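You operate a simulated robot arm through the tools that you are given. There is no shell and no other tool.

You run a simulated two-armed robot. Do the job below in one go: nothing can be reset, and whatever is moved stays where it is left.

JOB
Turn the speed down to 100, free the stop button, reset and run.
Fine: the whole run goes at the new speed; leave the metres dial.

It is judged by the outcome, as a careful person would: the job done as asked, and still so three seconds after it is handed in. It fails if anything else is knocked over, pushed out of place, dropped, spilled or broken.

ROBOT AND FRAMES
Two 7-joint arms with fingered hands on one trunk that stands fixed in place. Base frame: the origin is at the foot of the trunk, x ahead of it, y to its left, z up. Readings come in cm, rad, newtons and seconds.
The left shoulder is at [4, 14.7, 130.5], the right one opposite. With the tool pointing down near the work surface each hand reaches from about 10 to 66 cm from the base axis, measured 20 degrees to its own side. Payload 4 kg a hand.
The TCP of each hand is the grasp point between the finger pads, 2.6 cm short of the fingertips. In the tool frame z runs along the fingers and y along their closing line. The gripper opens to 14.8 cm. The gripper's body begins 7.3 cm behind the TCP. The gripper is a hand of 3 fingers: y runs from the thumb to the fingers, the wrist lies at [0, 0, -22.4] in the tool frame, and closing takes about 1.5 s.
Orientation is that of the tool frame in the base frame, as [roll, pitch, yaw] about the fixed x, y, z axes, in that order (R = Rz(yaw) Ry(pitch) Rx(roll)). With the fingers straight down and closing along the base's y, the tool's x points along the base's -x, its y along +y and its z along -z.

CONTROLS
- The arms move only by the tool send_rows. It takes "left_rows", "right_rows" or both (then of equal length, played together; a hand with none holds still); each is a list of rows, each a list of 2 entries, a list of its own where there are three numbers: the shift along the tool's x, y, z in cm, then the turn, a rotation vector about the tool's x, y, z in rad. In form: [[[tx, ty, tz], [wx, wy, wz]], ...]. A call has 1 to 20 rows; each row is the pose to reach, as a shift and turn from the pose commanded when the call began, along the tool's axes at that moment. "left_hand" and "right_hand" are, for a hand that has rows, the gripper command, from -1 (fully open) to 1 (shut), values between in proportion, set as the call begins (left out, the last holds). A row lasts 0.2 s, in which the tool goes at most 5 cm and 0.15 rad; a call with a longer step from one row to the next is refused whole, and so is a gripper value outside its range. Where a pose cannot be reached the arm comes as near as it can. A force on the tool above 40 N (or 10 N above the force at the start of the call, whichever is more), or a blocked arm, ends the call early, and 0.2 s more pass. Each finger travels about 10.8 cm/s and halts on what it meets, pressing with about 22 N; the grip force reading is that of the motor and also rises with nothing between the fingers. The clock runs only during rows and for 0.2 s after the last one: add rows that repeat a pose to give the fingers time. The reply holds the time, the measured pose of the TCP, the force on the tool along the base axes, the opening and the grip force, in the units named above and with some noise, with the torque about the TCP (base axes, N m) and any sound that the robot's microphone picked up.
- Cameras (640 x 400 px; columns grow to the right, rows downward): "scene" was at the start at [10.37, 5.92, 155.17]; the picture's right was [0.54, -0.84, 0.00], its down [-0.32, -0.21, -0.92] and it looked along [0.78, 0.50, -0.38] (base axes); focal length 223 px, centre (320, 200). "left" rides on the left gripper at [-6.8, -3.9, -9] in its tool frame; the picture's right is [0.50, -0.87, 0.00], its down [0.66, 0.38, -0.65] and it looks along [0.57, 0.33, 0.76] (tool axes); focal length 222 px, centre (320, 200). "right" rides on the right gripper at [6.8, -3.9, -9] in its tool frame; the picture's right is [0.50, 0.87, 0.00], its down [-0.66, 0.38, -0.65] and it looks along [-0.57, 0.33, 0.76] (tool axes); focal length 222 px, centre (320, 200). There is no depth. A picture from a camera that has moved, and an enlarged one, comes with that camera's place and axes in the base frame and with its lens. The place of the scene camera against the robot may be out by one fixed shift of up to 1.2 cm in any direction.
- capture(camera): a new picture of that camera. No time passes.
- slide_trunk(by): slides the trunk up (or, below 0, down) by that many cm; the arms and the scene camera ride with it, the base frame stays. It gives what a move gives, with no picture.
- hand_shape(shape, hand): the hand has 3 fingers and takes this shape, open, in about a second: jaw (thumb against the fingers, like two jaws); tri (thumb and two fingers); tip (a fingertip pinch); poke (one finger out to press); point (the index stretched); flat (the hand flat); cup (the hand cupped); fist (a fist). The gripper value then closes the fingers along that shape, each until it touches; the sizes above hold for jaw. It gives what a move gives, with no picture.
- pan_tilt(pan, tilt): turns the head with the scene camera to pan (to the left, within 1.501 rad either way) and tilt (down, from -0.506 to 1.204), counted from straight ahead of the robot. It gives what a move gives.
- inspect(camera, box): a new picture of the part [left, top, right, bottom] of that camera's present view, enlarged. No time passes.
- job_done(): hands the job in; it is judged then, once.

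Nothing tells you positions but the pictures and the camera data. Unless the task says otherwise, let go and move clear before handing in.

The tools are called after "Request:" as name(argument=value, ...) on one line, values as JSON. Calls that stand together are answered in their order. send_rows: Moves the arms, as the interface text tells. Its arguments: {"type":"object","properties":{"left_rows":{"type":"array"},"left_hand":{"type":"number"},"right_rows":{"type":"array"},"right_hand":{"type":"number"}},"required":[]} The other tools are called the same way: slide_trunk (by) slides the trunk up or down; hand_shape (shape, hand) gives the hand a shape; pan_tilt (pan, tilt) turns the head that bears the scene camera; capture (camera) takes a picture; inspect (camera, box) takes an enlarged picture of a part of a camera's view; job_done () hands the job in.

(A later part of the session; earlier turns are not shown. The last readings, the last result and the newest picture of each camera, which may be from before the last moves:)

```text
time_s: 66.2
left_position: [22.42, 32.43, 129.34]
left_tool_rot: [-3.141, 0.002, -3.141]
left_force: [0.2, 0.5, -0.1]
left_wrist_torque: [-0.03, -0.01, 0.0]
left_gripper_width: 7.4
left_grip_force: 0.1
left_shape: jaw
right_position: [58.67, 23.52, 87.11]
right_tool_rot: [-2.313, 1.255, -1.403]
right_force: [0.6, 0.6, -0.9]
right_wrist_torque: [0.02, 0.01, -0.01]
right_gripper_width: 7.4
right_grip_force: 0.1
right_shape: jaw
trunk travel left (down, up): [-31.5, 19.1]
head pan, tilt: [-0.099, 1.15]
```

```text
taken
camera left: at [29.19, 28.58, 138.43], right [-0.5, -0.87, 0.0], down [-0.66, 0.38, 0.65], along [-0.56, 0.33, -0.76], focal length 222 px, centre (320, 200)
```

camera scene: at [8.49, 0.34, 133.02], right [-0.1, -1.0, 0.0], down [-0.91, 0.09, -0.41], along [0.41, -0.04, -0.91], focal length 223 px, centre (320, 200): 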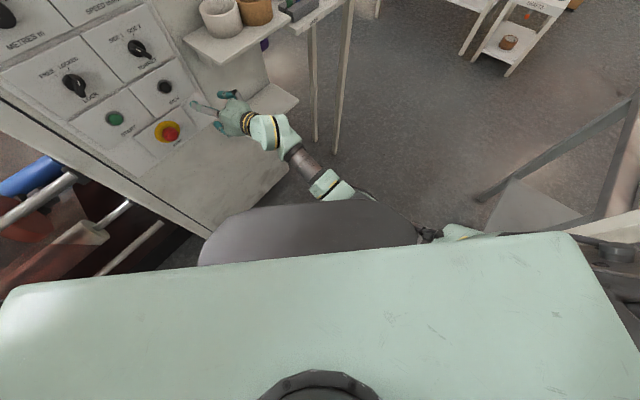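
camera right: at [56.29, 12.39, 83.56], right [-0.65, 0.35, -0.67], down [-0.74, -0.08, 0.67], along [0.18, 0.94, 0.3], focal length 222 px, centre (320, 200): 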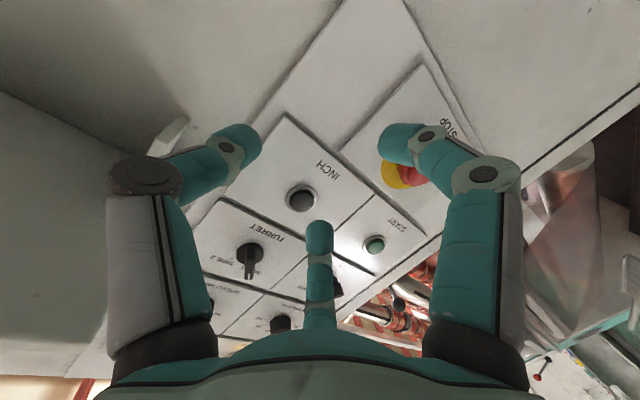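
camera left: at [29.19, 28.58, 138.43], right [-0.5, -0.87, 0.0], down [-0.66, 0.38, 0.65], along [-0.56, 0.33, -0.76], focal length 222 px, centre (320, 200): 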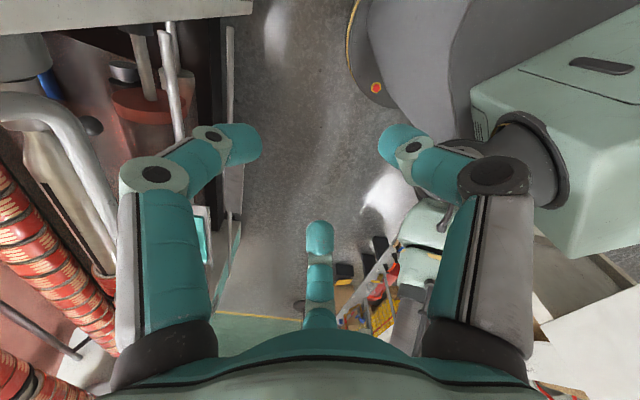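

The low elbow runs into the robot's column. I'll lift the hand back up (yawed left) so the elbow swings out again, and then reach the stop button by lowering the trunk instead of dropping the arm.

Request:
send_rows(right_rows=[[[-1.2, 0.8, -1.6], [-0.1, 0, 0]], [[-2.5, 1.6, -3.2], [-0.2, 0, 0]], [[-3.75, 2.4, -4.7], [-0.3, 0, 0]], [[-7.6, 1.5, -5.7], [-0.3, 0, 0]], [[-11.5, 0.5, -6.7], [-0.3, 0, 0]], [[-15.4, -0.4, -7.6], [-0.3, 0, 0]], [[-19.2, -1.3, -8.6], [-0.3, 0, 0]], [[-23.1, -2.2, -9.6], [-0.3, 0, 0]], [[-27, -3.2, -10.6], [-0.3, 0, 0]], [[-30.8, -4.1, -11.6], [-0.3, 0, 0]], [[-34.7, -5, -12.6], [-0.3, 0, 0]], [[-38.6, -6, -13.5], [-0.3, 0, 0]], [[-42.4, -6.9, -14.5], [-0.3, 0, 0]], [[-46.3, -7.8, -15.5], [-0.3, 0, 0]]])

Request:
pan_tilt(pan=0.2, tilt=0.6)

Request:
capture(camera="scene")

```text
time_s: 69.2
left_position: [22.19, 32.39, 129.36]
left_tool_rot: [3.141, 0.004, -3.142]
left_force: [-0.7, 0.3, -0.1]
left_wrist_torque: [0.02, -0.01, -0.01]
left_gripper_width: 7.39
left_grip_force: 0.1
left_shape: jaw
right_position: [52.67, 21.62, 136.19]
right_tool_rot: [-2.623, 1.254, -1.413]
right_force: [0.5, 0.3, 0.5]
right_wrist_torque: [0.02, 0.01, 0.01]
right_gripper_width: 7.4
right_grip_force: 0.0
right_shape: jaw
trunk travel left (down, up): [-31.5, 19.1]
head pan, tilt: [-0.099, 1.15]
```

```text
time_s: 70.1
left_position: [22.31, 32.43, 129.4]
left_tool_rot: [-3.141, 0.002, 3.141]
left_force: [-0.2, 0.4, -0.4]
left_wrist_torque: [0.01, -0.03, 0.01]
left_gripper_width: 7.4
left_grip_force: 0.2
left_shape: jaw
right_position: [52.76, 21.65, 136.0]
right_tool_rot: [-2.622, 1.256, -1.413]
right_force: [-0.2, -0.4, -0.6]
right_wrist_torque: [-0.02, -0.02, 0.01]
right_gripper_width: 7.38
right_grip_force: 0.1
right_shape: jaw
trunk travel left (down, up): [-31.5, 19.1]
head pan, tilt: [0.201, 0.6]
```

```text
taken
camera scene: at [11.22, 2.68, 137.17], right [0.2, -0.98, 0.0], down [-0.55, -0.11, -0.82], along [0.81, 0.16, -0.57], focal length 223 px, centre (320, 200)
```

scene: 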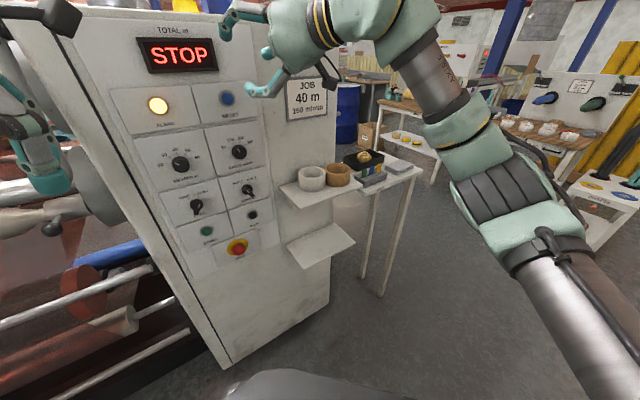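

The elbow is out to the right again. Lowering the trunk 31 cm brings the hand down to about 105 with this posture kept.

Request:
slide_trunk(by=-31)

Request:
capture(camera="scene")

Request:
capture(camera="right")

```text
time_s: 73.2
left_position: [22.29, 32.4, 98.44]
left_tool_rot: [-3.141, 0.003, 3.142]
left_force: [0.3, -0.5, 0.0]
left_wrist_torque: [-0.01, -0.01, -0.03]
left_gripper_width: 7.41
left_grip_force: 0.1
left_shape: jaw
right_position: [52.68, 21.57, 105.1]
right_tool_rot: [-2.625, 1.254, -1.411]
right_force: [-1.0, 0.5, 0.5]
right_wrist_torque: [-0.03, -0.01, -0.01]
right_gripper_width: 7.38
right_grip_force: 0.1
right_shape: jaw
trunk travel left (down, up): [-0.5, 50.1]
head pan, tilt: [0.201, 0.6]
```

```text
taken
camera scene: at [11.21, 2.68, 106.3], right [0.2, -0.98, 0.0], down [-0.55, -0.11, -0.82], along [0.81, 0.16, -0.57], focal length 223 px, centre (320, 200)
```

scene: 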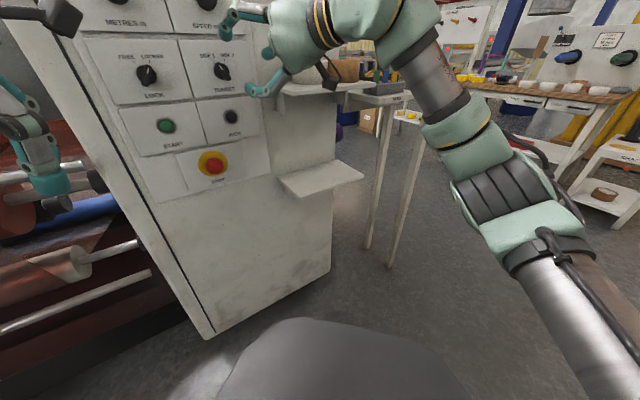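

```text
taken
camera right: at [53.34, 10.16, 101.86], right [-0.78, 0.13, -0.61], down [-0.62, -0.26, 0.74], along [-0.06, 0.96, 0.28], focal length 222 px, centre (320, 200)
```

right: 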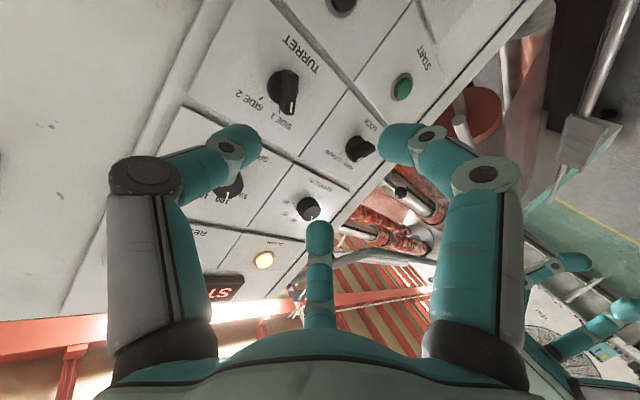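

Now descending the last 22 cm toward the stop button, moving left as well, with the yaw kept.

Request:
send_rows(right_rows=[[[2.3, 1.1, 1.6], [0, 0, 0]], [[4.6, 2.2, 3.1], [0, 0, 0]], [[6.8, 3.2, 4.7], [0, 0, 0]], [[9.1, 4.3, 6.3], [0, 0, 0]], [[11.4, 5.4, 7.8], [0, 0, 0]], [[13.7, 6.5, 9.4], [0, 0, 0]], [[16, 7.6, 10.9], [0, 0, 0]], [[18.2, 8.6, 12.5], [0, 0, 0]]])

Request:
capture(camera="scene")

Request:
capture(camera="right")

```text
time_s: 75.0
left_position: [22.41, 32.34, 98.52]
left_tool_rot: [-3.14, 0.001, -3.14]
left_force: [0.7, -0.2, 0.5]
left_wrist_torque: [0.01, -0.01, 0.0]
left_gripper_width: 7.38
left_grip_force: 0.1
left_shape: jaw
right_position: [50.0, 30.05, 83.15]
right_tool_rot: [-2.621, 1.254, -1.408]
right_force: [0.0, 0.1, 0.3]
right_wrist_torque: [-0.03, 0.0, -0.01]
right_gripper_width: 7.35
right_grip_force: 0.0
right_shape: jaw
trunk travel left (down, up): [-0.5, 50.1]
head pan, tilt: [0.201, 0.6]
```

```text
taken
camera scene: at [11.22, 2.7, 106.29], right [0.2, -0.98, 0.0], down [-0.55, -0.11, -0.82], along [0.81, 0.16, -0.57], focal length 223 px, centre (320, 200)
```

scene: 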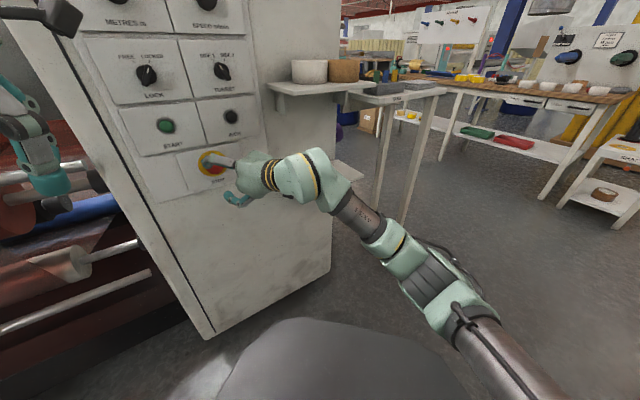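

```text
taken
camera right: at [50.63, 18.55, 79.8], right [-0.78, 0.13, -0.61], down [-0.62, -0.26, 0.74], along [-0.06, 0.96, 0.28], focal length 222 px, centre (320, 200)
```

right: 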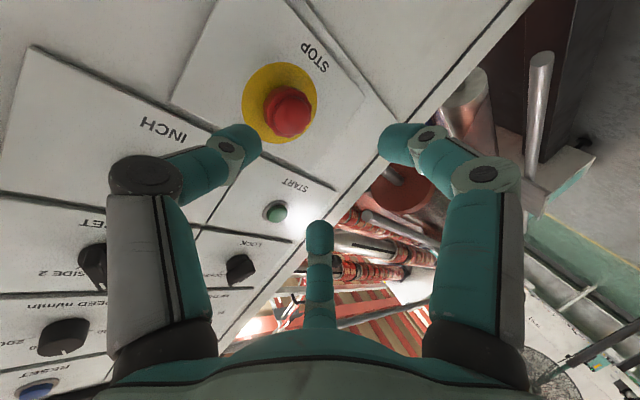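

The arm is clear of the column, and the wrist camera shows the stop button well, at about (56.1, 38, 81.5). I'll move toward it while squaring the hand partway.

Request:
send_rows(right_rows=[[[0, -0.2, 1.3], [0.07, -0.04, 0.035]], [[0, -0.3, 2.6], [0.15, -0.08, 0.075]], [[-0.1, -0.5, 3.9], [0.24, -0.13, 0.12]], [[-0.2, -0.6, 5.2], [0.33, -0.185, 0.165]]])

Request:
capture(camera="right")

Request:
capture(camera="scene")

```text
time_s: 76.0
left_position: [22.2, 32.42, 98.38]
left_tool_rot: [-3.141, 0.002, 3.141]
left_force: [0.0, 0.8, -0.2]
left_wrist_torque: [0.01, -0.04, 0.03]
left_gripper_width: 7.37
left_grip_force: 0.1
left_shape: jaw
right_position: [53.58, 36.31, 84.25]
right_tool_rot: [-2.766, 1.382, -1.761]
right_force: [-0.2, 0.1, 0.2]
right_wrist_torque: [0.02, -0.06, -0.04]
right_gripper_width: 7.39
right_grip_force: 0.1
right_shape: jaw
right hand out of reach, approached as far as the arm can: row 2, 3, 4
trunk travel left (down, up): [-0.5, 50.1]
head pan, tilt: [0.201, 0.6]
```

```text
taken
camera right: at [51.77, 25.46, 79.54], right [-0.75, 0.36, -0.55], down [-0.64, -0.22, 0.73], along [0.15, 0.9, 0.4], focal length 222 px, centre (320, 200)
```

right: 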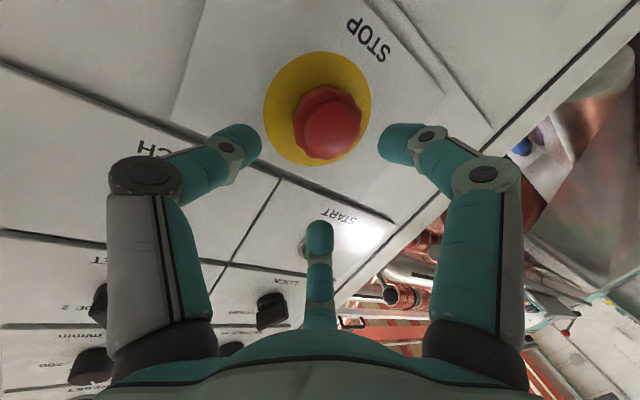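

```text
taken
camera scene: at [11.13, 2.81, 106.31], right [0.2, -0.98, 0.0], down [-0.55, -0.11, -0.83], along [0.81, 0.16, -0.56], focal length 223 px, centre (320, 200)
```

scene: 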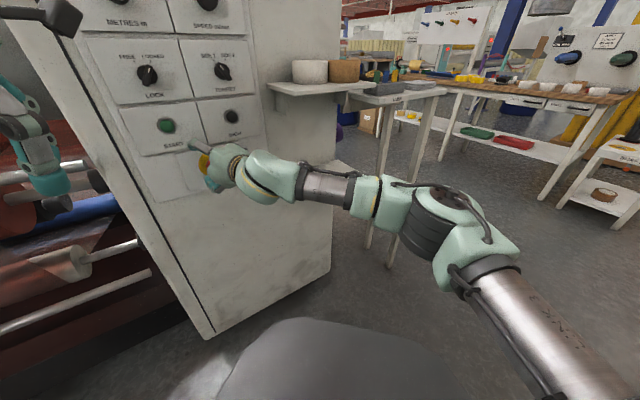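

The wrist is at its bend limit here, with about 15° of tilt to the button's axis. That should be good enough for a three-finger twist. The button's face is at about (55.5, 37.1, 81.1), so I'll back off slightly and line up with it.

Request:
send_rows(right_rows=[[[0, 0, -1], [-0.03, 0.01, 0]], [[1, -0.5, -1.5], [-0.05, 0.02, 0]], [[2, -0.9, -1.5], [-0.05, 0.02, 0]], [[2.75, -1.2, -1.5], [-0.05, 0.02, 0]], [[2.75, -1.2, -1.5], [-0.05, 0.02, 0]]])

Request:
capture(camera="right")

```text
time_s: 77.2
left_position: [22.32, 32.33, 98.43]
left_tool_rot: [-3.141, 0.003, -3.141]
left_force: [0.0, -0.3, -0.2]
left_wrist_torque: [0.0, -0.01, -0.02]
left_gripper_width: 7.38
left_grip_force: 0.0
left_shape: jaw
right_position: [53.59, 33.55, 81.93]
right_tool_rot: [-2.865, 1.362, -1.807]
right_force: [-0.2, 0.1, 0.4]
right_wrist_torque: [-0.01, -0.02, -0.02]
right_gripper_width: 7.38
right_grip_force: 0.1
right_shape: jaw
trunk travel left (down, up): [-0.5, 50.1]
head pan, tilt: [0.201, 0.6]
```

```text
taken
camera right: at [52.31, 22.79, 77.31], right [-0.78, 0.32, -0.54], down [-0.62, -0.24, 0.75], along [0.11, 0.92, 0.39], focal length 222 px, centre (320, 200)
```

right: 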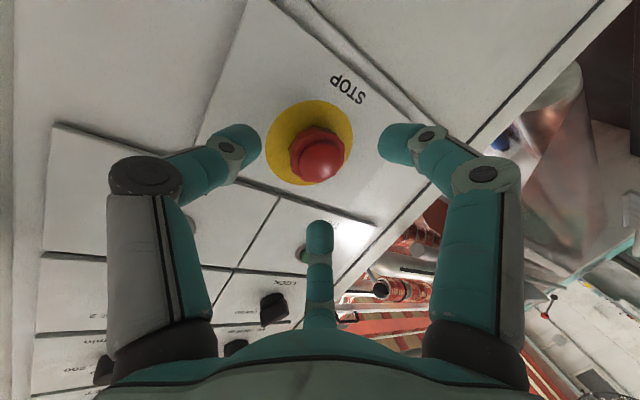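

The button is now centred with no reach flags. I'll pre-roll the hand counter-clockwise to leave room for a clockwise twist, then advance about 3.7 cm around the button.

Request:
send_rows(right_rows=[[[-0.1, -0.1, 0], [0, 0, -0.14]], [[-0.17, -0.17, 0], [0, 0, -0.28]], [[-0.17, -0.17, 0], [0, 0, -0.42]], [[-0.17, -0.17, 0], [0, 0, -0.56]], [[-0.17, -0.17, 0], [0, 0, -0.7]], [[-0.17, -0.17, 0], [0, 0, -0.84]], [[-0.17, -0.17, 0], [0, 0, -0.98]], [[-0.17, -0.17, 0], [0, 0, -1.1]], [[-0.17, -0.17, 1.2], [0, 0, -1.1]], [[-0.17, -0.17, 2.4], [0, 0, -1.1]], [[-0.17, -0.17, 3.6], [0, 0, -1.1]], [[-0.17, -0.17, 3.6], [0, 0, -1.1]]])

Request:
capture(camera="right")

Request:
inspect(camera="scene", box=[150, 120, 300, 220])

```text
time_s: 79.8
left_position: [22.08, 31.97, 98.56]
left_tool_rot: [3.139, 0.004, -3.142]
left_force: [0.3, 0.0, 0.1]
left_wrist_torque: [0.03, 0.01, 0.0]
left_gripper_width: 7.38
left_grip_force: 0.0
left_shape: jaw
right_position: [55.51, 36.56, 81.59]
right_tool_rot: [-1.782, 0.404, -0.608]
right_force: [-11.0, -21.5, 5.5]
right_wrist_torque: [0.82, -0.55, -0.56]
right_gripper_width: 7.29
right_grip_force: 0.0
right_shape: jaw
trunk travel left (down, up): [-0.5, 50.1]
head pan, tilt: [0.201, 0.6]
```

```text
taken
camera right: at [57.8, 25.08, 84.26], right [0.0, -0.22, -0.98], down [-0.98, -0.2, 0.04], along [-0.2, 0.96, -0.22], focal length 222 px, centre (320, 200)
```

right: 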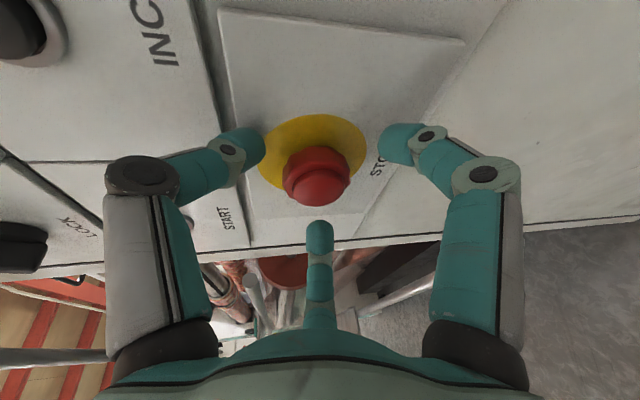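

```text
4.00 times, centred on (225, 170) of scene
camera zoom: at [10.99, 2.32, 106.33], right [0.2, -0.98, 0.0], down [-0.55, -0.11, -0.83], along [0.81, 0.17, -0.56], focal length 891 px, centre (700, 320)
```

zoom: 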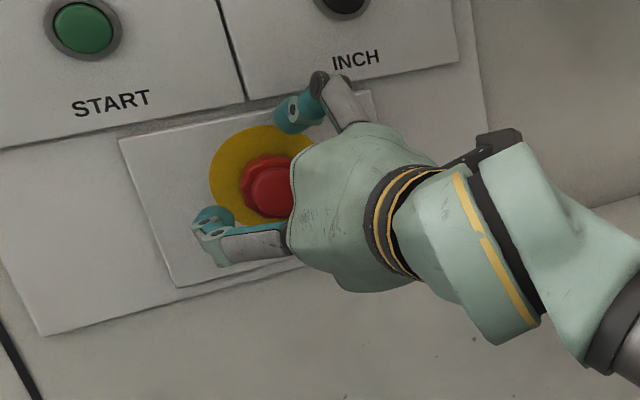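

The upper-right fingertip touches the panel at about 25 N. I'll back off 0.8 cm and close on the button.

Request:
send_rows(right_rows=[[[0, 0, -0.5], [0, 0, 0]], [[0, 0, -0.9], [0, 0, 0]]])

Request:
send_rows(right_rows=[[[0, 0, 0], [0, 0, 0]], [[0, 0, 0], [0, 0, 0]], [[0, 0, 0], [0, 0, 0]], [[0, 0, 0], [0, 0, 0]], [[0, 0, 0], [0, 0, 0]], [[0, 0, 0], [0, 0, 0]], [[0, 0, 0], [0, 0, 0]]], right_hand=1.0)

Request:
capture(camera="right")

Request:
inspect(camera="scene", box=[150, 120, 300, 220])

```text
time_s: 80.4
left_position: [22.19, 32.52, 98.46]
left_tool_rot: [-3.14, 0.001, 3.141]
left_force: [-0.5, 0.8, -0.4]
left_wrist_torque: [-0.01, -0.01, 0.02]
left_gripper_width: 7.4
left_grip_force: 0.0
left_shape: jaw
right_position: [55.13, 36.07, 81.41]
right_tool_rot: [-1.789, 0.404, -0.605]
right_force: [0.4, 0.4, 0.1]
right_wrist_torque: [-0.01, 0.0, 0.01]
right_gripper_width: 7.39
right_grip_force: 0.0
right_shape: jaw
trunk travel left (down, up): [-0.5, 50.1]
head pan, tilt: [0.201, 0.6]
```

```text
time_s: 82.0
left_position: [22.29, 32.32, 98.48]
left_tool_rot: [-3.141, 0.003, 3.141]
left_force: [0.0, -0.8, -0.4]
left_wrist_torque: [-0.02, 0.01, 0.05]
left_gripper_width: 7.37
left_grip_force: 0.0
left_shape: jaw
right_position: [55.21, 35.92, 81.48]
right_tool_rot: [-1.79, 0.406, -0.609]
right_force: [-1.7, -5.5, -3.6]
right_wrist_torque: [-0.11, 0.14, -0.04]
right_gripper_width: 3.02
right_grip_force: 22.2
right_shape: jaw
trunk travel left (down, up): [-0.5, 50.1]
head pan, tilt: [0.201, 0.6]
```

```text
taken
camera right: at [57.47, 24.58, 84.14], right [0.0, -0.23, -0.97], down [-0.98, -0.2, 0.05], along [-0.2, 0.95, -0.22], focal length 222 px, centre (320, 200)
```

right: 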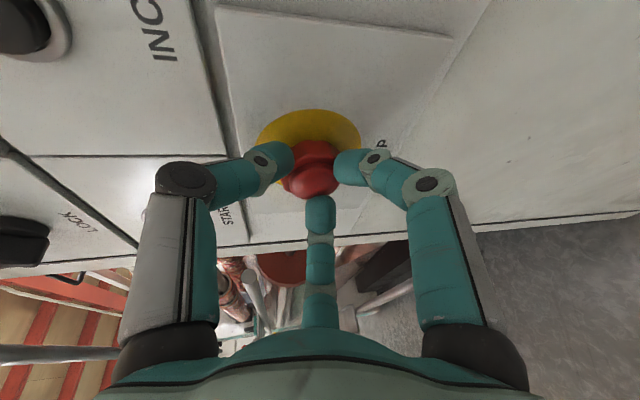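

```text
4.00 times, centred on (225, 170) of scene
camera zoom: at [11.22, 2.65, 106.29], right [0.2, -0.98, 0.0], down [-0.55, -0.11, -0.82], along [0.81, 0.16, -0.57], focal length 891 px, centre (700, 320)
```

zoom: 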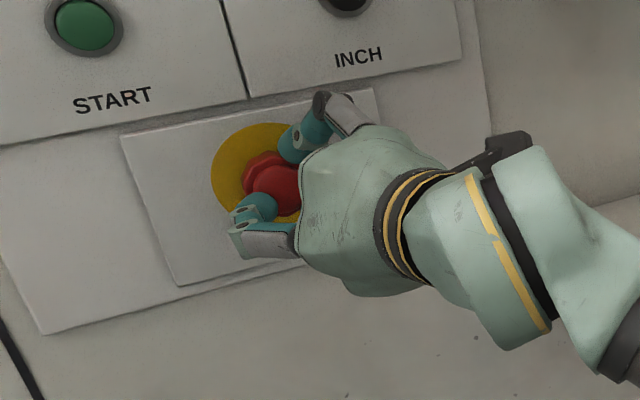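

The button is held at 3.0 cm. Twisting clockwise now, listening for a click.

Request:
send_rows(right_rows=[[[0, 0, 0], [0, 0, 0.1]], [[0, 0, 0], [0, 0, 0.2]], [[0, 0, 0], [0, 0, 0.3]], [[0, 0, 0], [0, 0, 0.4]], [[0, 0, 0], [0, 0, 0.5]], [[0, 0, 0], [0, 0, 0.6]], [[0, 0, 0], [0, 0, 0.7]], [[0, 0, 0], [0, 0, 0.8]], [[0, 0, 0], [0, 0, 0.9]]])

Request:
capture(camera="right")

Request:
inspect(camera="scene", box=[150, 120, 300, 220])

```text
time_s: 84.0
left_position: [22.39, 32.24, 98.53]
left_tool_rot: [3.139, 0.001, 3.141]
left_force: [-0.4, -0.1, 0.6]
left_wrist_torque: [0.02, 0.0, 0.02]
left_gripper_width: 7.4
left_grip_force: 0.1
left_shape: jaw
right_position: [55.41, 35.79, 81.78]
right_tool_rot: [-2.222, 1.249, -1.151]
right_force: [1.8, -9.3, 2.0]
right_wrist_torque: [0.05, -0.05, -0.19]
right_gripper_width: 2.29
right_grip_force: 22.3
right_shape: jaw
trunk travel left (down, up): [-0.5, 50.1]
head pan, tilt: [0.201, 0.6]
```

```text
taken
camera right: at [55.07, 24.36, 78.17], right [-0.68, 0.24, -0.69], down [-0.73, -0.2, 0.65], along [0.02, 0.95, 0.31], focal length 222 px, centre (320, 200)
```

right: 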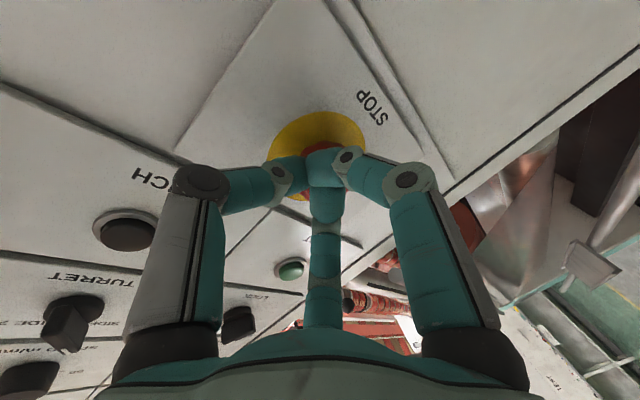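

```text
4.00 times, centred on (225, 170) of scene
camera zoom: at [11.2, 2.52, 106.31], right [0.2, -0.98, 0.0], down [-0.55, -0.11, -0.83], along [0.81, 0.16, -0.56], focal length 891 px, centre (700, 320)
```

zoom: 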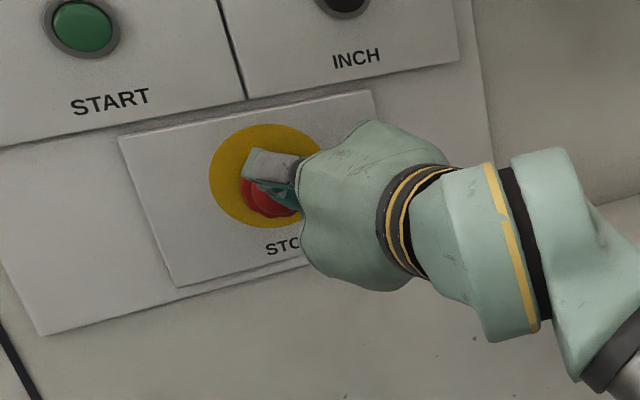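

The fingers slid off the rounded front cap; the grip was too shallow. I'll open, back off and check the button's state.

Request:
send_rows(right_rows=[[[0, 0, -0.3], [0, 0, 0]], [[0, 0, -0.6], [0, 0, 0]], [[0, 0, -1], [0, 0, 0]], [[0, 0, -2], [0, 0, 0]], [[0, 0, -3.2], [0, 0, 0]], [[0, 0, -3.2], [0, 0, 0]]], right_hand=0.0)

Request:
inspect(camera="right", box=[230, 80, 410, 200])

Request:
inspect(camera="scene", box=[150, 120, 300, 220])

```text
time_s: 85.4
left_position: [22.42, 32.32, 98.44]
left_tool_rot: [3.141, 0.002, 3.141]
left_force: [-0.3, 0.0, 0.2]
left_wrist_torque: [0.01, 0.03, 0.0]
left_gripper_width: 7.39
left_grip_force: 0.1
left_shape: jaw
right_position: [53.66, 33.36, 82.06]
right_tool_rot: [-2.241, 1.248, -1.165]
right_force: [1.1, -0.2, 0.0]
right_wrist_torque: [0.0, 0.01, 0.0]
right_gripper_width: 7.36
right_grip_force: 0.1
right_shape: jaw
trunk travel left (down, up): [-0.5, 50.1]
head pan, tilt: [0.201, 0.6]
```

```text
3.33 times, centred on (320, 140) of right
camera zoom: at [53.36, 21.93, 78.57], right [-0.69, 0.23, -0.69], down [-0.73, -0.2, 0.66], along [0.01, 0.95, 0.31], focal length 740 px, centre (320, 400)
```

zoom: 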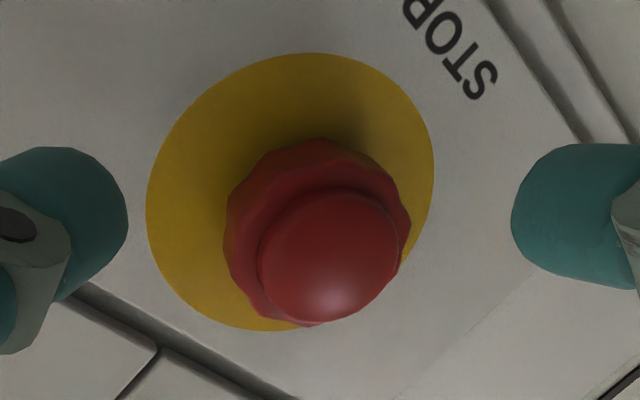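

```text
4.00 times, centred on (225, 170) of scene
camera zoom: at [11.21, 2.7, 106.29], right [0.2, -0.98, 0.0], down [-0.55, -0.11, -0.82], along [0.81, 0.16, -0.57], focal length 891 px, centre (700, 320)
```

zoom: 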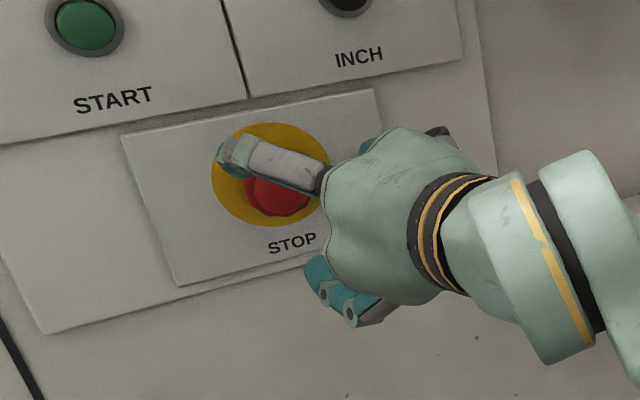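

The button is a fluted twist collar behind a smooth cap, so I need a deeper, squarer grip. A somewhat higher shoulder should free the wrist, so I'll raise the trunk in small steps while lowering the hand by the same amount.

Request:
slide_trunk(by=8)

Request:
send_rows(right_rows=[[[2.5, 0.7, 0.5], [0, 0, 0]], [[5, 1.3, 1], [0, 0, 0]], [[7.6, 2, 1.6], [0, 0, 0]]])

Request:
slide_trunk(by=8)

Request:
send_rows(right_rows=[[[2.5, 0.7, 0.5], [0, 0, 0]], [[5, 1.3, 1], [0, 0, 0]], [[7.6, 2, 1.6], [0, 0, 0]]])

Request:
capture(camera="scene")

Request:
capture(camera="right")

```text
time_s: 86.6
left_position: [22.33, 32.41, 106.25]
left_tool_rot: [-3.141, 0.001, -3.141]
left_force: [0.1, -1.4, 0.3]
left_wrist_torque: [-0.01, -0.04, 0.01]
left_gripper_width: 7.41
left_grip_force: 0.0
left_shape: jaw
right_position: [53.6, 33.32, 90.01]
right_tool_rot: [-2.243, 1.247, -1.167]
right_force: [-0.1, -0.4, 0.0]
right_wrist_torque: [0.03, -0.02, 0.02]
right_gripper_width: 7.35
right_grip_force: 0.0
right_shape: jaw
trunk travel left (down, up): [-8.5, 42.1]
head pan, tilt: [0.201, 0.6]
```

```text
time_s: 87.4
left_position: [22.35, 32.42, 106.27]
left_tool_rot: [3.141, 0.002, -3.141]
left_force: [-0.4, -0.2, 0.6]
left_wrist_torque: [-0.02, 0.03, -0.01]
left_gripper_width: 7.38
left_grip_force: 0.1
left_shape: jaw
right_position: [54.44, 32.19, 83.72]
right_tool_rot: [-2.239, 1.245, -1.161]
right_force: [-0.6, -0.2, -0.1]
right_wrist_torque: [0.01, 0.02, 0.0]
right_gripper_width: 7.38
right_grip_force: 0.1
right_shape: jaw
right hand out of reach, approached as far as the arm can: row 2, 3
trunk travel left (down, up): [-8.5, 42.1]
head pan, tilt: [0.201, 0.6]
```

```text
time_s: 88.5
left_position: [22.22, 32.35, 114.49]
left_tool_rot: [3.141, 0.003, 3.141]
left_force: [-0.5, 0.1, -0.3]
left_wrist_torque: [-0.03, -0.01, 0.02]
left_gripper_width: 7.38
left_grip_force: 0.2
left_shape: jaw
right_position: [54.48, 32.15, 91.94]
right_tool_rot: [-2.245, 1.246, -1.167]
right_force: [-0.2, -0.2, -0.3]
right_wrist_torque: [-0.02, 0.04, -0.01]
right_gripper_width: 7.36
right_grip_force: 0.0
right_shape: jaw
trunk travel left (down, up): [-16.5, 34.1]
head pan, tilt: [0.201, 0.6]
```

```text
time_s: 89.3
left_position: [22.44, 32.37, 114.44]
left_tool_rot: [3.141, 0.002, 3.141]
left_force: [-0.5, -0.2, -0.5]
left_wrist_torque: [-0.02, 0.01, -0.02]
left_gripper_width: 7.39
left_grip_force: 0.0
left_shape: jaw
right_position: [54.85, 31.92, 83.26]
right_tool_rot: [-2.243, 1.246, -1.162]
right_force: [-0.8, 0.4, -0.2]
right_wrist_torque: [0.01, 0.01, 0.08]
right_gripper_width: 7.39
right_grip_force: 0.1
right_shape: jaw
right hand out of reach, approached as far as the arm can: row 1, 2, 3
trunk travel left (down, up): [-16.5, 34.1]
head pan, tilt: [0.201, 0.6]
```

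```text
taken
camera scene: at [11.19, 2.73, 122.28], right [0.2, -0.98, 0.0], down [-0.55, -0.11, -0.83], along [0.81, 0.16, -0.56], focal length 223 px, centre (320, 200)
```

scene: 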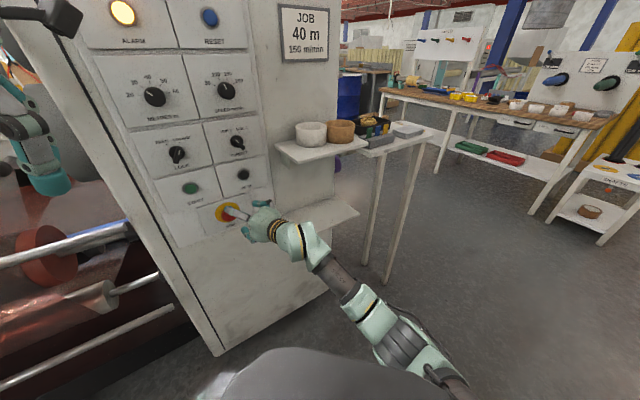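

```text
taken
camera right: at [54.57, 20.47, 79.76], right [-0.69, 0.23, -0.69], down [-0.73, -0.2, 0.66], along [0.01, 0.95, 0.3], focal length 222 px, centre (320, 200)
```

right: 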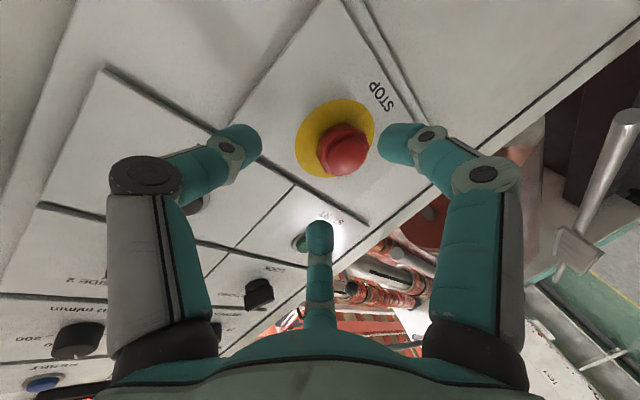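

With the elbow lower, pitching the hand up and right should now be the free direction. I'll square up while moving onto the button's axis, still short of the button.

Request:
send_rows(right_rows=[[[0, 0.5, 0.3], [0.08, -0.03, 0]], [[0.2, 1.3, 0.9], [0.155, -0.06, 0]], [[0.6, 2.2, 1.6], [0.23, -0.09, 0]], [[1, 3.16, 2.36], [0.306, -0.119, 0]], [[1, 3.16, 2.36], [0.306, -0.119, 0]]])

Request:
capture(camera="scene")

Request:
capture(camera="right")

```text
time_s: 90.4
left_position: [22.35, 32.25, 114.34]
left_tool_rot: [3.14, 0.001, 3.14]
left_force: [1.1, 0.5, 0.3]
left_wrist_torque: [0.0, -0.01, -0.01]
left_gripper_width: 7.41
left_grip_force: 0.0
left_shape: jaw
right_position: [63.76, 24.31, 83.65]
right_tool_rot: [-1.41, 1.073, -0.642]
right_force: [-0.1, 0.2, 0.6]
right_wrist_torque: [-0.03, 0.04, 0.03]
right_gripper_width: 7.38
right_grip_force: 0.1
right_shape: jaw
right hand out of reach, approached as far as the arm can: row 1, 2, 3, 4, 5
trunk travel left (down, up): [-16.5, 34.1]
head pan, tilt: [0.201, 0.6]
stopped in row 5 (right hand): the arm was blocked; the commanded pose is now the measured one
```

```text
taken
camera scene: at [11.22, 2.68, 122.2], right [0.2, -0.98, 0.0], down [-0.55, -0.11, -0.82], along [0.81, 0.16, -0.57], focal length 223 px, centre (320, 200)
```

scene: 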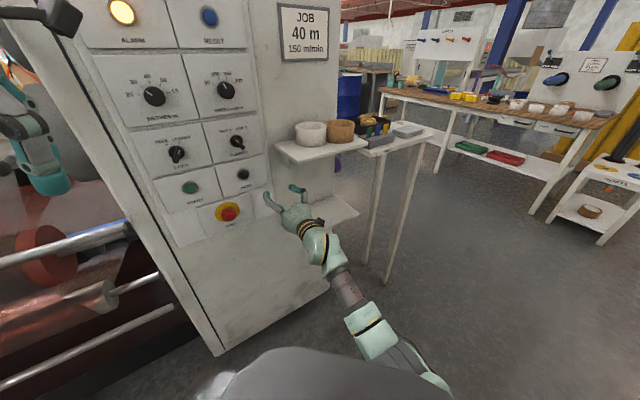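

```text
taken
camera right: at [62.29, 13.5, 78.97], right [-0.33, 0.42, -0.85], down [-0.94, -0.03, 0.35], along [0.12, 0.91, 0.4], focal length 222 px, centre (320, 200)
```

right: 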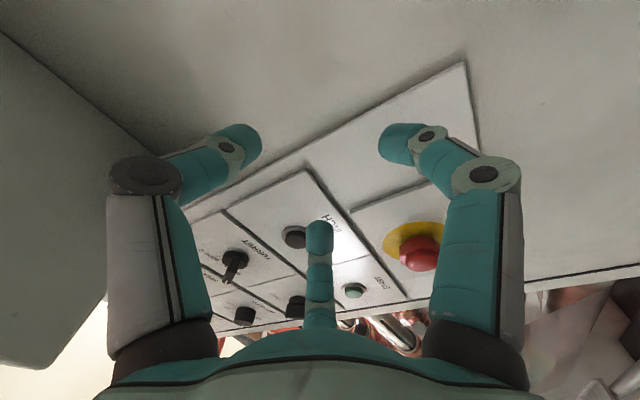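

The elbow went under and into the column again, so this posture is wrong for the stop button. I'll move left and back away from the shelves, lift with yaw to swing the elbow out once more, and return to the low-trunk approach with the hand pitched slightly up.

Request:
send_rows(right_rows=[[[-1.2, 2.2, -1.8], [-0.09, -0.047, 0]], [[-2.5, 4.6, -3.5], [-0.176, -0.094, 0.01]], [[-3.8, 7.1, -5], [-0.264, -0.141, 0.02]], [[-7.3, 5.2, -5], [-0.264, -0.141, 0.02]], [[-10.8, 3.3, -5], [-0.264, -0.141, 0.02]], [[-14.3, 1.5, -5], [-0.264, -0.141, 0.02]], [[-17.9, -0.4, -4.5], [-0.264, -0.141, 0.02]], [[-21.4, -2.3, -4.5], [-0.264, -0.141, 0.02]], [[-24.9, -4.2, -4.5], [-0.264, -0.141, 0.02]], [[-28.4, -6.1, -4], [-0.264, -0.141, 0.02]], [[-31.9, -8, -4], [-0.264, -0.141, 0.02]], [[-35.4, -9.8, -4], [-0.264, -0.141, 0.02]], [[-38.5, -11.5, -4], [-0.264, -0.141, 0.02]]])

Request:
capture(camera="scene")

```text
time_s: 93.2
left_position: [22.12, 32.21, 114.44]
left_tool_rot: [3.142, 0.005, -3.141]
left_force: [-0.1, -0.2, -0.4]
left_wrist_torque: [0.0, -0.01, 0.0]
left_gripper_width: 7.38
left_grip_force: 0.0
left_shape: jaw
right_position: [53.05, 25.16, 122.71]
right_tool_rot: [-1.407, 1.074, -0.339]
right_force: [-0.4, -0.5, -1.0]
right_wrist_torque: [-0.05, -0.01, 0.02]
right_gripper_width: 7.4
right_grip_force: 0.1
right_shape: jaw
trunk travel left (down, up): [-16.5, 34.1]
head pan, tilt: [0.201, 0.6]
```

```text
taken
camera scene: at [11.16, 2.68, 122.28], right [0.2, -0.98, 0.0], down [-0.55, -0.11, -0.83], along [0.81, 0.16, -0.56], focal length 223 px, centre (320, 200)
```

scene: 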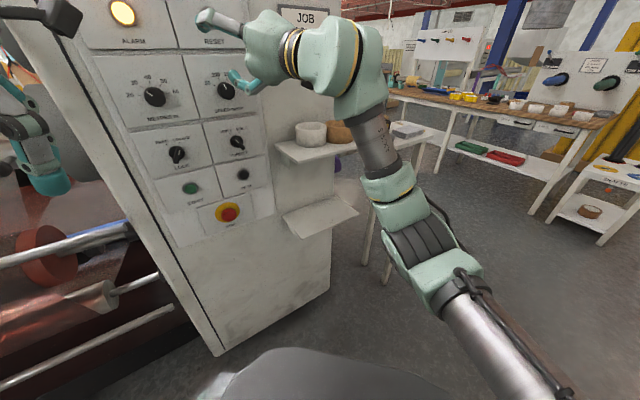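

Elbow out again. Lowering the trunk to the bottom and descending to the stop button with this near-level hand.

Request:
slide_trunk(by=-16)

Request:
send_rows(right_rows=[[[3, 2.2, 0], [0, 0, 0]], [[6, 4.5, 0], [0, 0, 0]], [[9, 6.8, 0.3], [0, 0, 0]], [[12, 9, 0.7], [0, 0, 0]], [[15, 11.3, 1.2], [0, 0, 0]], [[18, 13.5, 1.8], [0, 0, 0]], [[21, 15.8, 2.4], [0, 0, 0]]])

Request:
capture(camera="scene")

Request:
capture(camera="right")

```text
time_s: 95.0
left_position: [22.29, 32.42, 98.41]
left_tool_rot: [3.141, 0.002, -3.141]
left_force: [-0.2, 0.1, -0.7]
left_wrist_torque: [-0.03, -0.04, -0.02]
left_gripper_width: 7.39
left_grip_force: 0.0
left_shape: jaw
right_position: [53.07, 25.03, 106.68]
right_tool_rot: [-1.408, 1.074, -0.339]
right_force: [-0.1, 0.0, 0.0]
right_wrist_torque: [-0.01, 0.0, -0.02]
right_gripper_width: 7.37
right_grip_force: 0.0
right_shape: jaw
trunk travel left (down, up): [-0.5, 50.1]
head pan, tilt: [0.201, 0.6]
```

```text
time_s: 96.8
left_position: [22.37, 32.26, 98.32]
left_tool_rot: [-3.141, 0.004, 3.141]
left_force: [-1.1, 0.5, 1.0]
left_wrist_torque: [0.0, 0.01, 0.02]
left_gripper_width: 7.38
left_grip_force: 0.1
left_shape: jaw
right_position: [54.3, 28.23, 81.31]
right_tool_rot: [-1.445, 1.003, -0.42]
right_force: [0.8, -0.2, -1.4]
right_wrist_torque: [0.01, -0.01, -0.03]
right_gripper_width: 7.4
right_grip_force: 0.1
right_shape: jaw
right hand out of reach, approached as far as the arm can: row 4, 5, 6
trunk travel left (down, up): [-0.5, 50.1]
head pan, tilt: [0.201, 0.6]
stopped in row 7 (right hand): the arm was blocked; the commanded pose is now the measured one
```

```text
taken
camera scene: at [11.2, 2.69, 106.3], right [0.2, -0.98, 0.0], down [-0.55, -0.11, -0.83], along [0.81, 0.16, -0.56], focal length 223 px, centre (320, 200)
```

scene: 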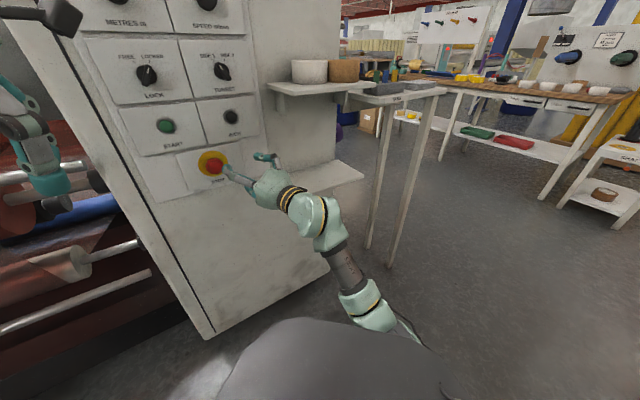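

```text
taken
camera right: at [55.93, 17.15, 77.14], right [-0.37, 0.28, -0.88], down [-0.92, -0.25, 0.31], along [-0.13, 0.93, 0.35], focal length 222 px, centre (320, 200)
```

right: 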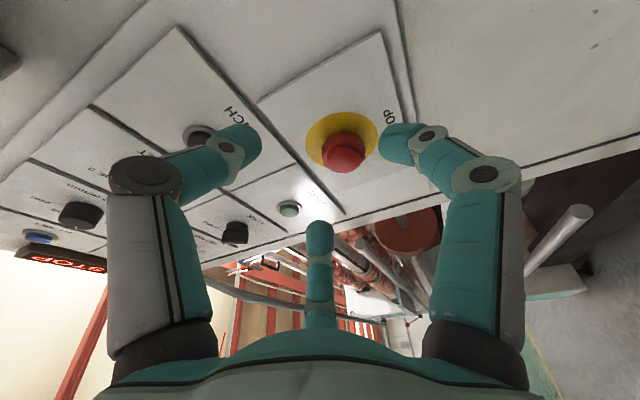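

The elbow again dropped because the hand was level during the descent; pitched down worked earlier. I'll go up, restore the pitched-down yawed-left orientation and descend again.

Request:
send_rows(right_rows=[[[-2.8, -1.9, -1], [-0.02, 0, 0]], [[-5.8, -4, -1.5], [-0.04, 0.02, 0.03]], [[-8.8, -6.1, -2], [-0.07, 0.06, 0.1]], [[-11.8, -8.2, -2], [-0.1, 0.11, 0.18]], [[-14.8, -10.3, -2.2], [-0.13, 0.17, 0.26]], [[-17.8, -12.4, -2.3], [-0.17, 0.23, 0.35]], [[-20.7, -14.4, -2.3], [-0.21, 0.3, 0.44]], [[-20.7, -14.4, -2.3], [-0.255, 0.364, 0.534]]])

Request:
capture(camera="scene")

```text
time_s: 98.6
left_position: [22.23, 32.22, 98.41]
left_tool_rot: [3.14, 0.002, 3.141]
left_force: [0.0, 0.5, 0.5]
left_wrist_torque: [0.0, 0.0, -0.01]
left_gripper_width: 7.38
left_grip_force: 0.1
left_shape: jaw
right_position: [53.4, 24.25, 106.25]
right_tool_rot: [3.123, 1.22, -1.968]
right_force: [0.4, -0.5, -0.6]
right_wrist_torque: [0.0, 0.03, 0.02]
right_gripper_width: 7.42
right_grip_force: 0.1
right_shape: jaw
trunk travel left (down, up): [-0.5, 50.1]
head pan, tilt: [0.201, 0.6]
```

```text
taken
camera scene: at [11.23, 2.69, 106.29], right [0.2, -0.98, 0.0], down [-0.55, -0.11, -0.82], along [0.81, 0.16, -0.57], focal length 223 px, centre (320, 200)
```

scene: 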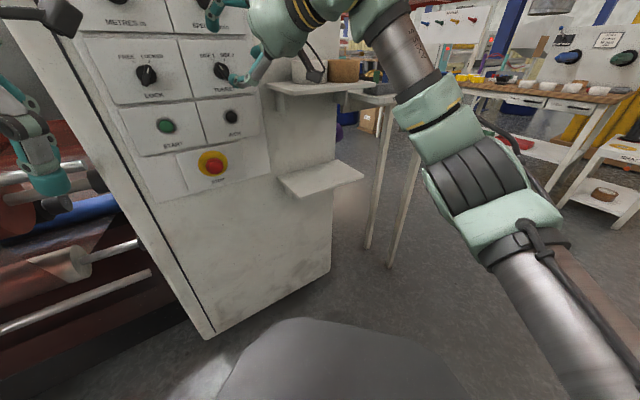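

Similar to the run that worked. I'll add more lift and more downward pitch to bring the elbow out further, then descend to the button's height.

Request:
send_rows(right_rows=[[[-4, 0, -1.4], [0, 0.07, 0]], [[-8, 0, -2.8], [0, 0.14, 0]], [[-11.3, 0, -4.1], [0, 0.2, 0]], [[-8, 0.5, -2.5], [0, 0.2, 0]], [[-4.7, 1, -0.9], [0, 0.2, 0]], [[-1.5, 1.6, 0.8], [0, 0.2, 0]], [[1.8, 2.1, 2.4], [0, 0.2, 0]], [[5.1, 2.6, 4], [0, 0.2, 0]], [[8.3, 3.1, 5.6], [0, 0.2, 0]], [[11.6, 3.6, 7.2], [0, 0.2, 0]], [[14.9, 4.2, 8.9], [0, 0.2, 0]], [[18.1, 4.7, 10.5], [0, 0.2, 0]], [[21.4, 5.2, 12.1], [0, 0.2, 0]]])

Request:
capture(camera="scene")

Request:
capture(camera="right")

```text
time_s: 101.4
left_position: [22.26, 32.36, 98.41]
left_tool_rot: [3.142, 0.001, -3.14]
left_force: [-0.1, -0.1, -0.8]
left_wrist_torque: [-0.01, -0.01, 0.0]
left_gripper_width: 7.39
left_grip_force: 0.1
left_shape: jaw
right_position: [49.96, 30.04, 81.92]
right_tool_rot: [3.133, 1.022, -1.957]
right_force: [0.6, 0.6, -0.3]
right_wrist_torque: [0.01, 0.01, 0.01]
right_gripper_width: 7.4
right_grip_force: 0.1
right_shape: jaw
right hand out of reach, approached as far as the arm can: row 2, 3, 4
trunk travel left (down, up): [-0.5, 50.1]
head pan, tilt: [0.201, 0.6]
```

```text
taken
camera scene: at [11.24, 2.7, 106.29], right [0.2, -0.98, 0.0], down [-0.55, -0.11, -0.82], along [0.81, 0.16, -0.57], focal length 223 px, centre (320, 200)
```

scene: 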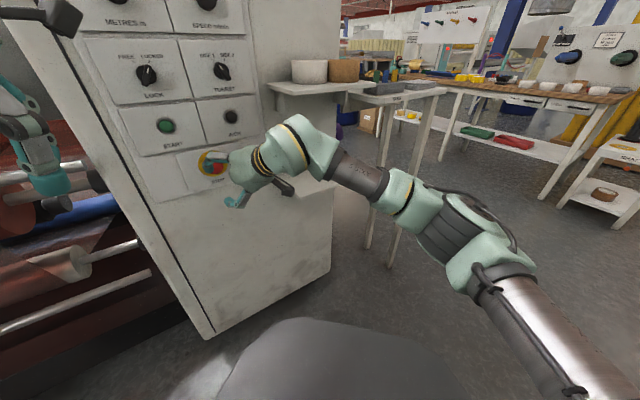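

```text
taken
camera right: at [49.28, 18.22, 80.98], right [-0.9, 0.08, -0.42], down [-0.43, -0.06, 0.9], along [0.05, 0.99, 0.09], focal length 222 px, centre (320, 200)
```

right: 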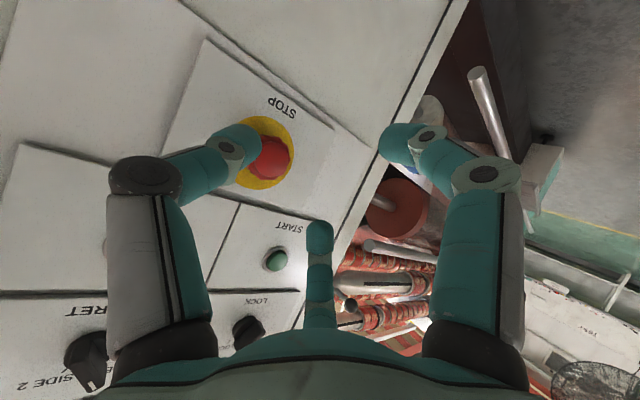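

The elbow is now well out to the right. I'll move in toward the button while levelling and squaring the hand, first 75% of the way.

Request:
send_rows(right_rows=[[[-0.3, -0.3, 0.8], [0.04, -0.11, 0.01]], [[-0.6, -0.6, 1.6], [0.08, -0.22, 0.02]], [[-1, -1, 2.4], [0.125, -0.32, 0.035]], [[-1.4, -1.3, 3.2], [0.17, -0.41, 0.045]]])

Request:
capture(camera="right")

Request:
capture(camera="scene")

```text
time_s: 102.4
left_position: [22.31, 32.37, 98.42]
left_tool_rot: [3.142, 0.002, 3.141]
left_force: [0.3, -0.6, -0.1]
left_wrist_torque: [-0.02, 0.0, -0.03]
left_gripper_width: 7.36
left_grip_force: 0.0
left_shape: jaw
right_position: [51.82, 32.06, 81.64]
right_tool_rot: [-3.096, 1.346, -2.035]
right_force: [-0.5, 0.5, 0.8]
right_wrist_torque: [-0.03, -0.03, -0.01]
right_gripper_width: 7.4
right_grip_force: 0.0
right_shape: jaw
right hand out of reach, approached as far as the arm can: row 4
trunk travel left (down, up): [-0.5, 50.1]
head pan, tilt: [0.201, 0.6]
```

```text
taken
camera right: at [50.11, 21.1, 77.16], right [-0.81, 0.32, -0.5], down [-0.58, -0.24, 0.78], along [0.13, 0.92, 0.38], focal length 222 px, centre (320, 200)
```

right: 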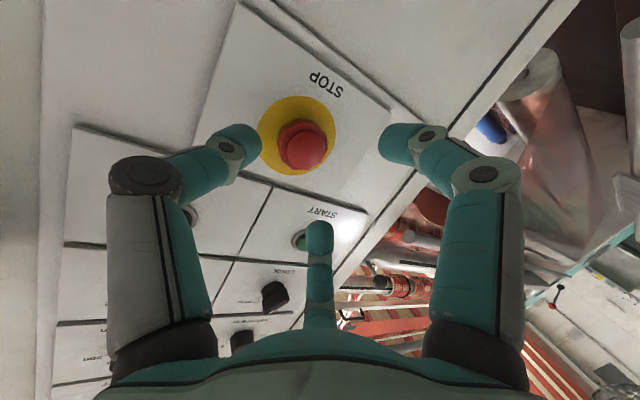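

```text
taken
camera scene: at [11.21, 2.68, 106.3], right [0.2, -0.98, 0.0], down [-0.55, -0.11, -0.82], along [0.81, 0.16, -0.57], focal length 223 px, centre (320, 200)
```

scene: 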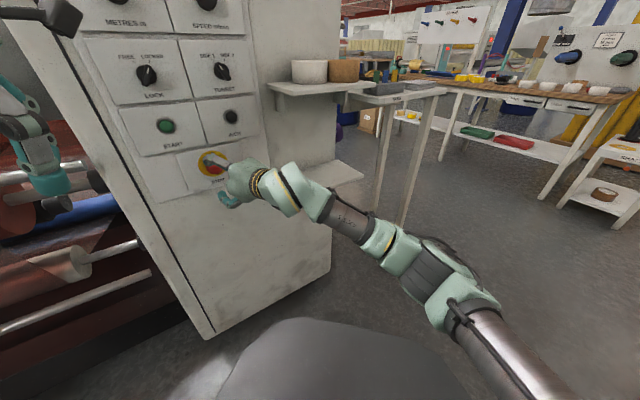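

Close to the limit again but with a much better elbow. I'll go forward onto the button's axis and then test how much further the hand can square up.

Request:
send_rows(right_rows=[[[-0.4, -0.4, 1.1], [0, 0, 0]], [[-0.8, -0.8, 2.2], [0, 0, 0]], [[-1, -1, 2.8], [0, 0, 0]], [[-1, -1, 2.8], [0.04, -0.06, 0]], [[-1, -1, 2.8], [0.08, -0.12, 0]]])

Request:
capture(camera="right")

```text
time_s: 103.6
left_position: [22.44, 32.5, 98.43]
left_tool_rot: [-3.141, 0.001, 3.14]
left_force: [-0.3, -0.1, 0.6]
left_wrist_torque: [-0.01, -0.02, -0.03]
left_gripper_width: 7.38
left_grip_force: 0.0
left_shape: jaw
right_position: [54.91, 33.33, 81.47]
right_tool_rot: [-3.031, 1.398, -2.004]
right_force: [-1.0, -0.5, 0.5]
right_wrist_torque: [0.0, -0.01, -0.02]
right_gripper_width: 7.41
right_grip_force: 0.0
right_shape: jaw
right hand out of reach, approached as far as the arm can: row 4, 5
trunk travel left (down, up): [-0.5, 50.1]
head pan, tilt: [0.201, 0.6]
```

```text
taken
camera right: at [53.09, 22.71, 76.49], right [-0.78, 0.37, -0.51], down [-0.61, -0.25, 0.75], along [0.15, 0.89, 0.42], focal length 222 px, centre (320, 200)
```

right: 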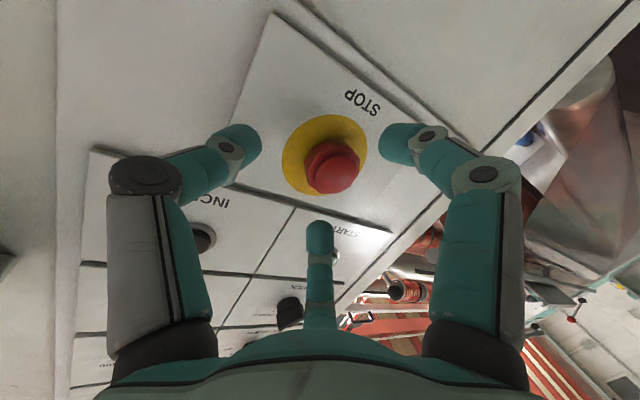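

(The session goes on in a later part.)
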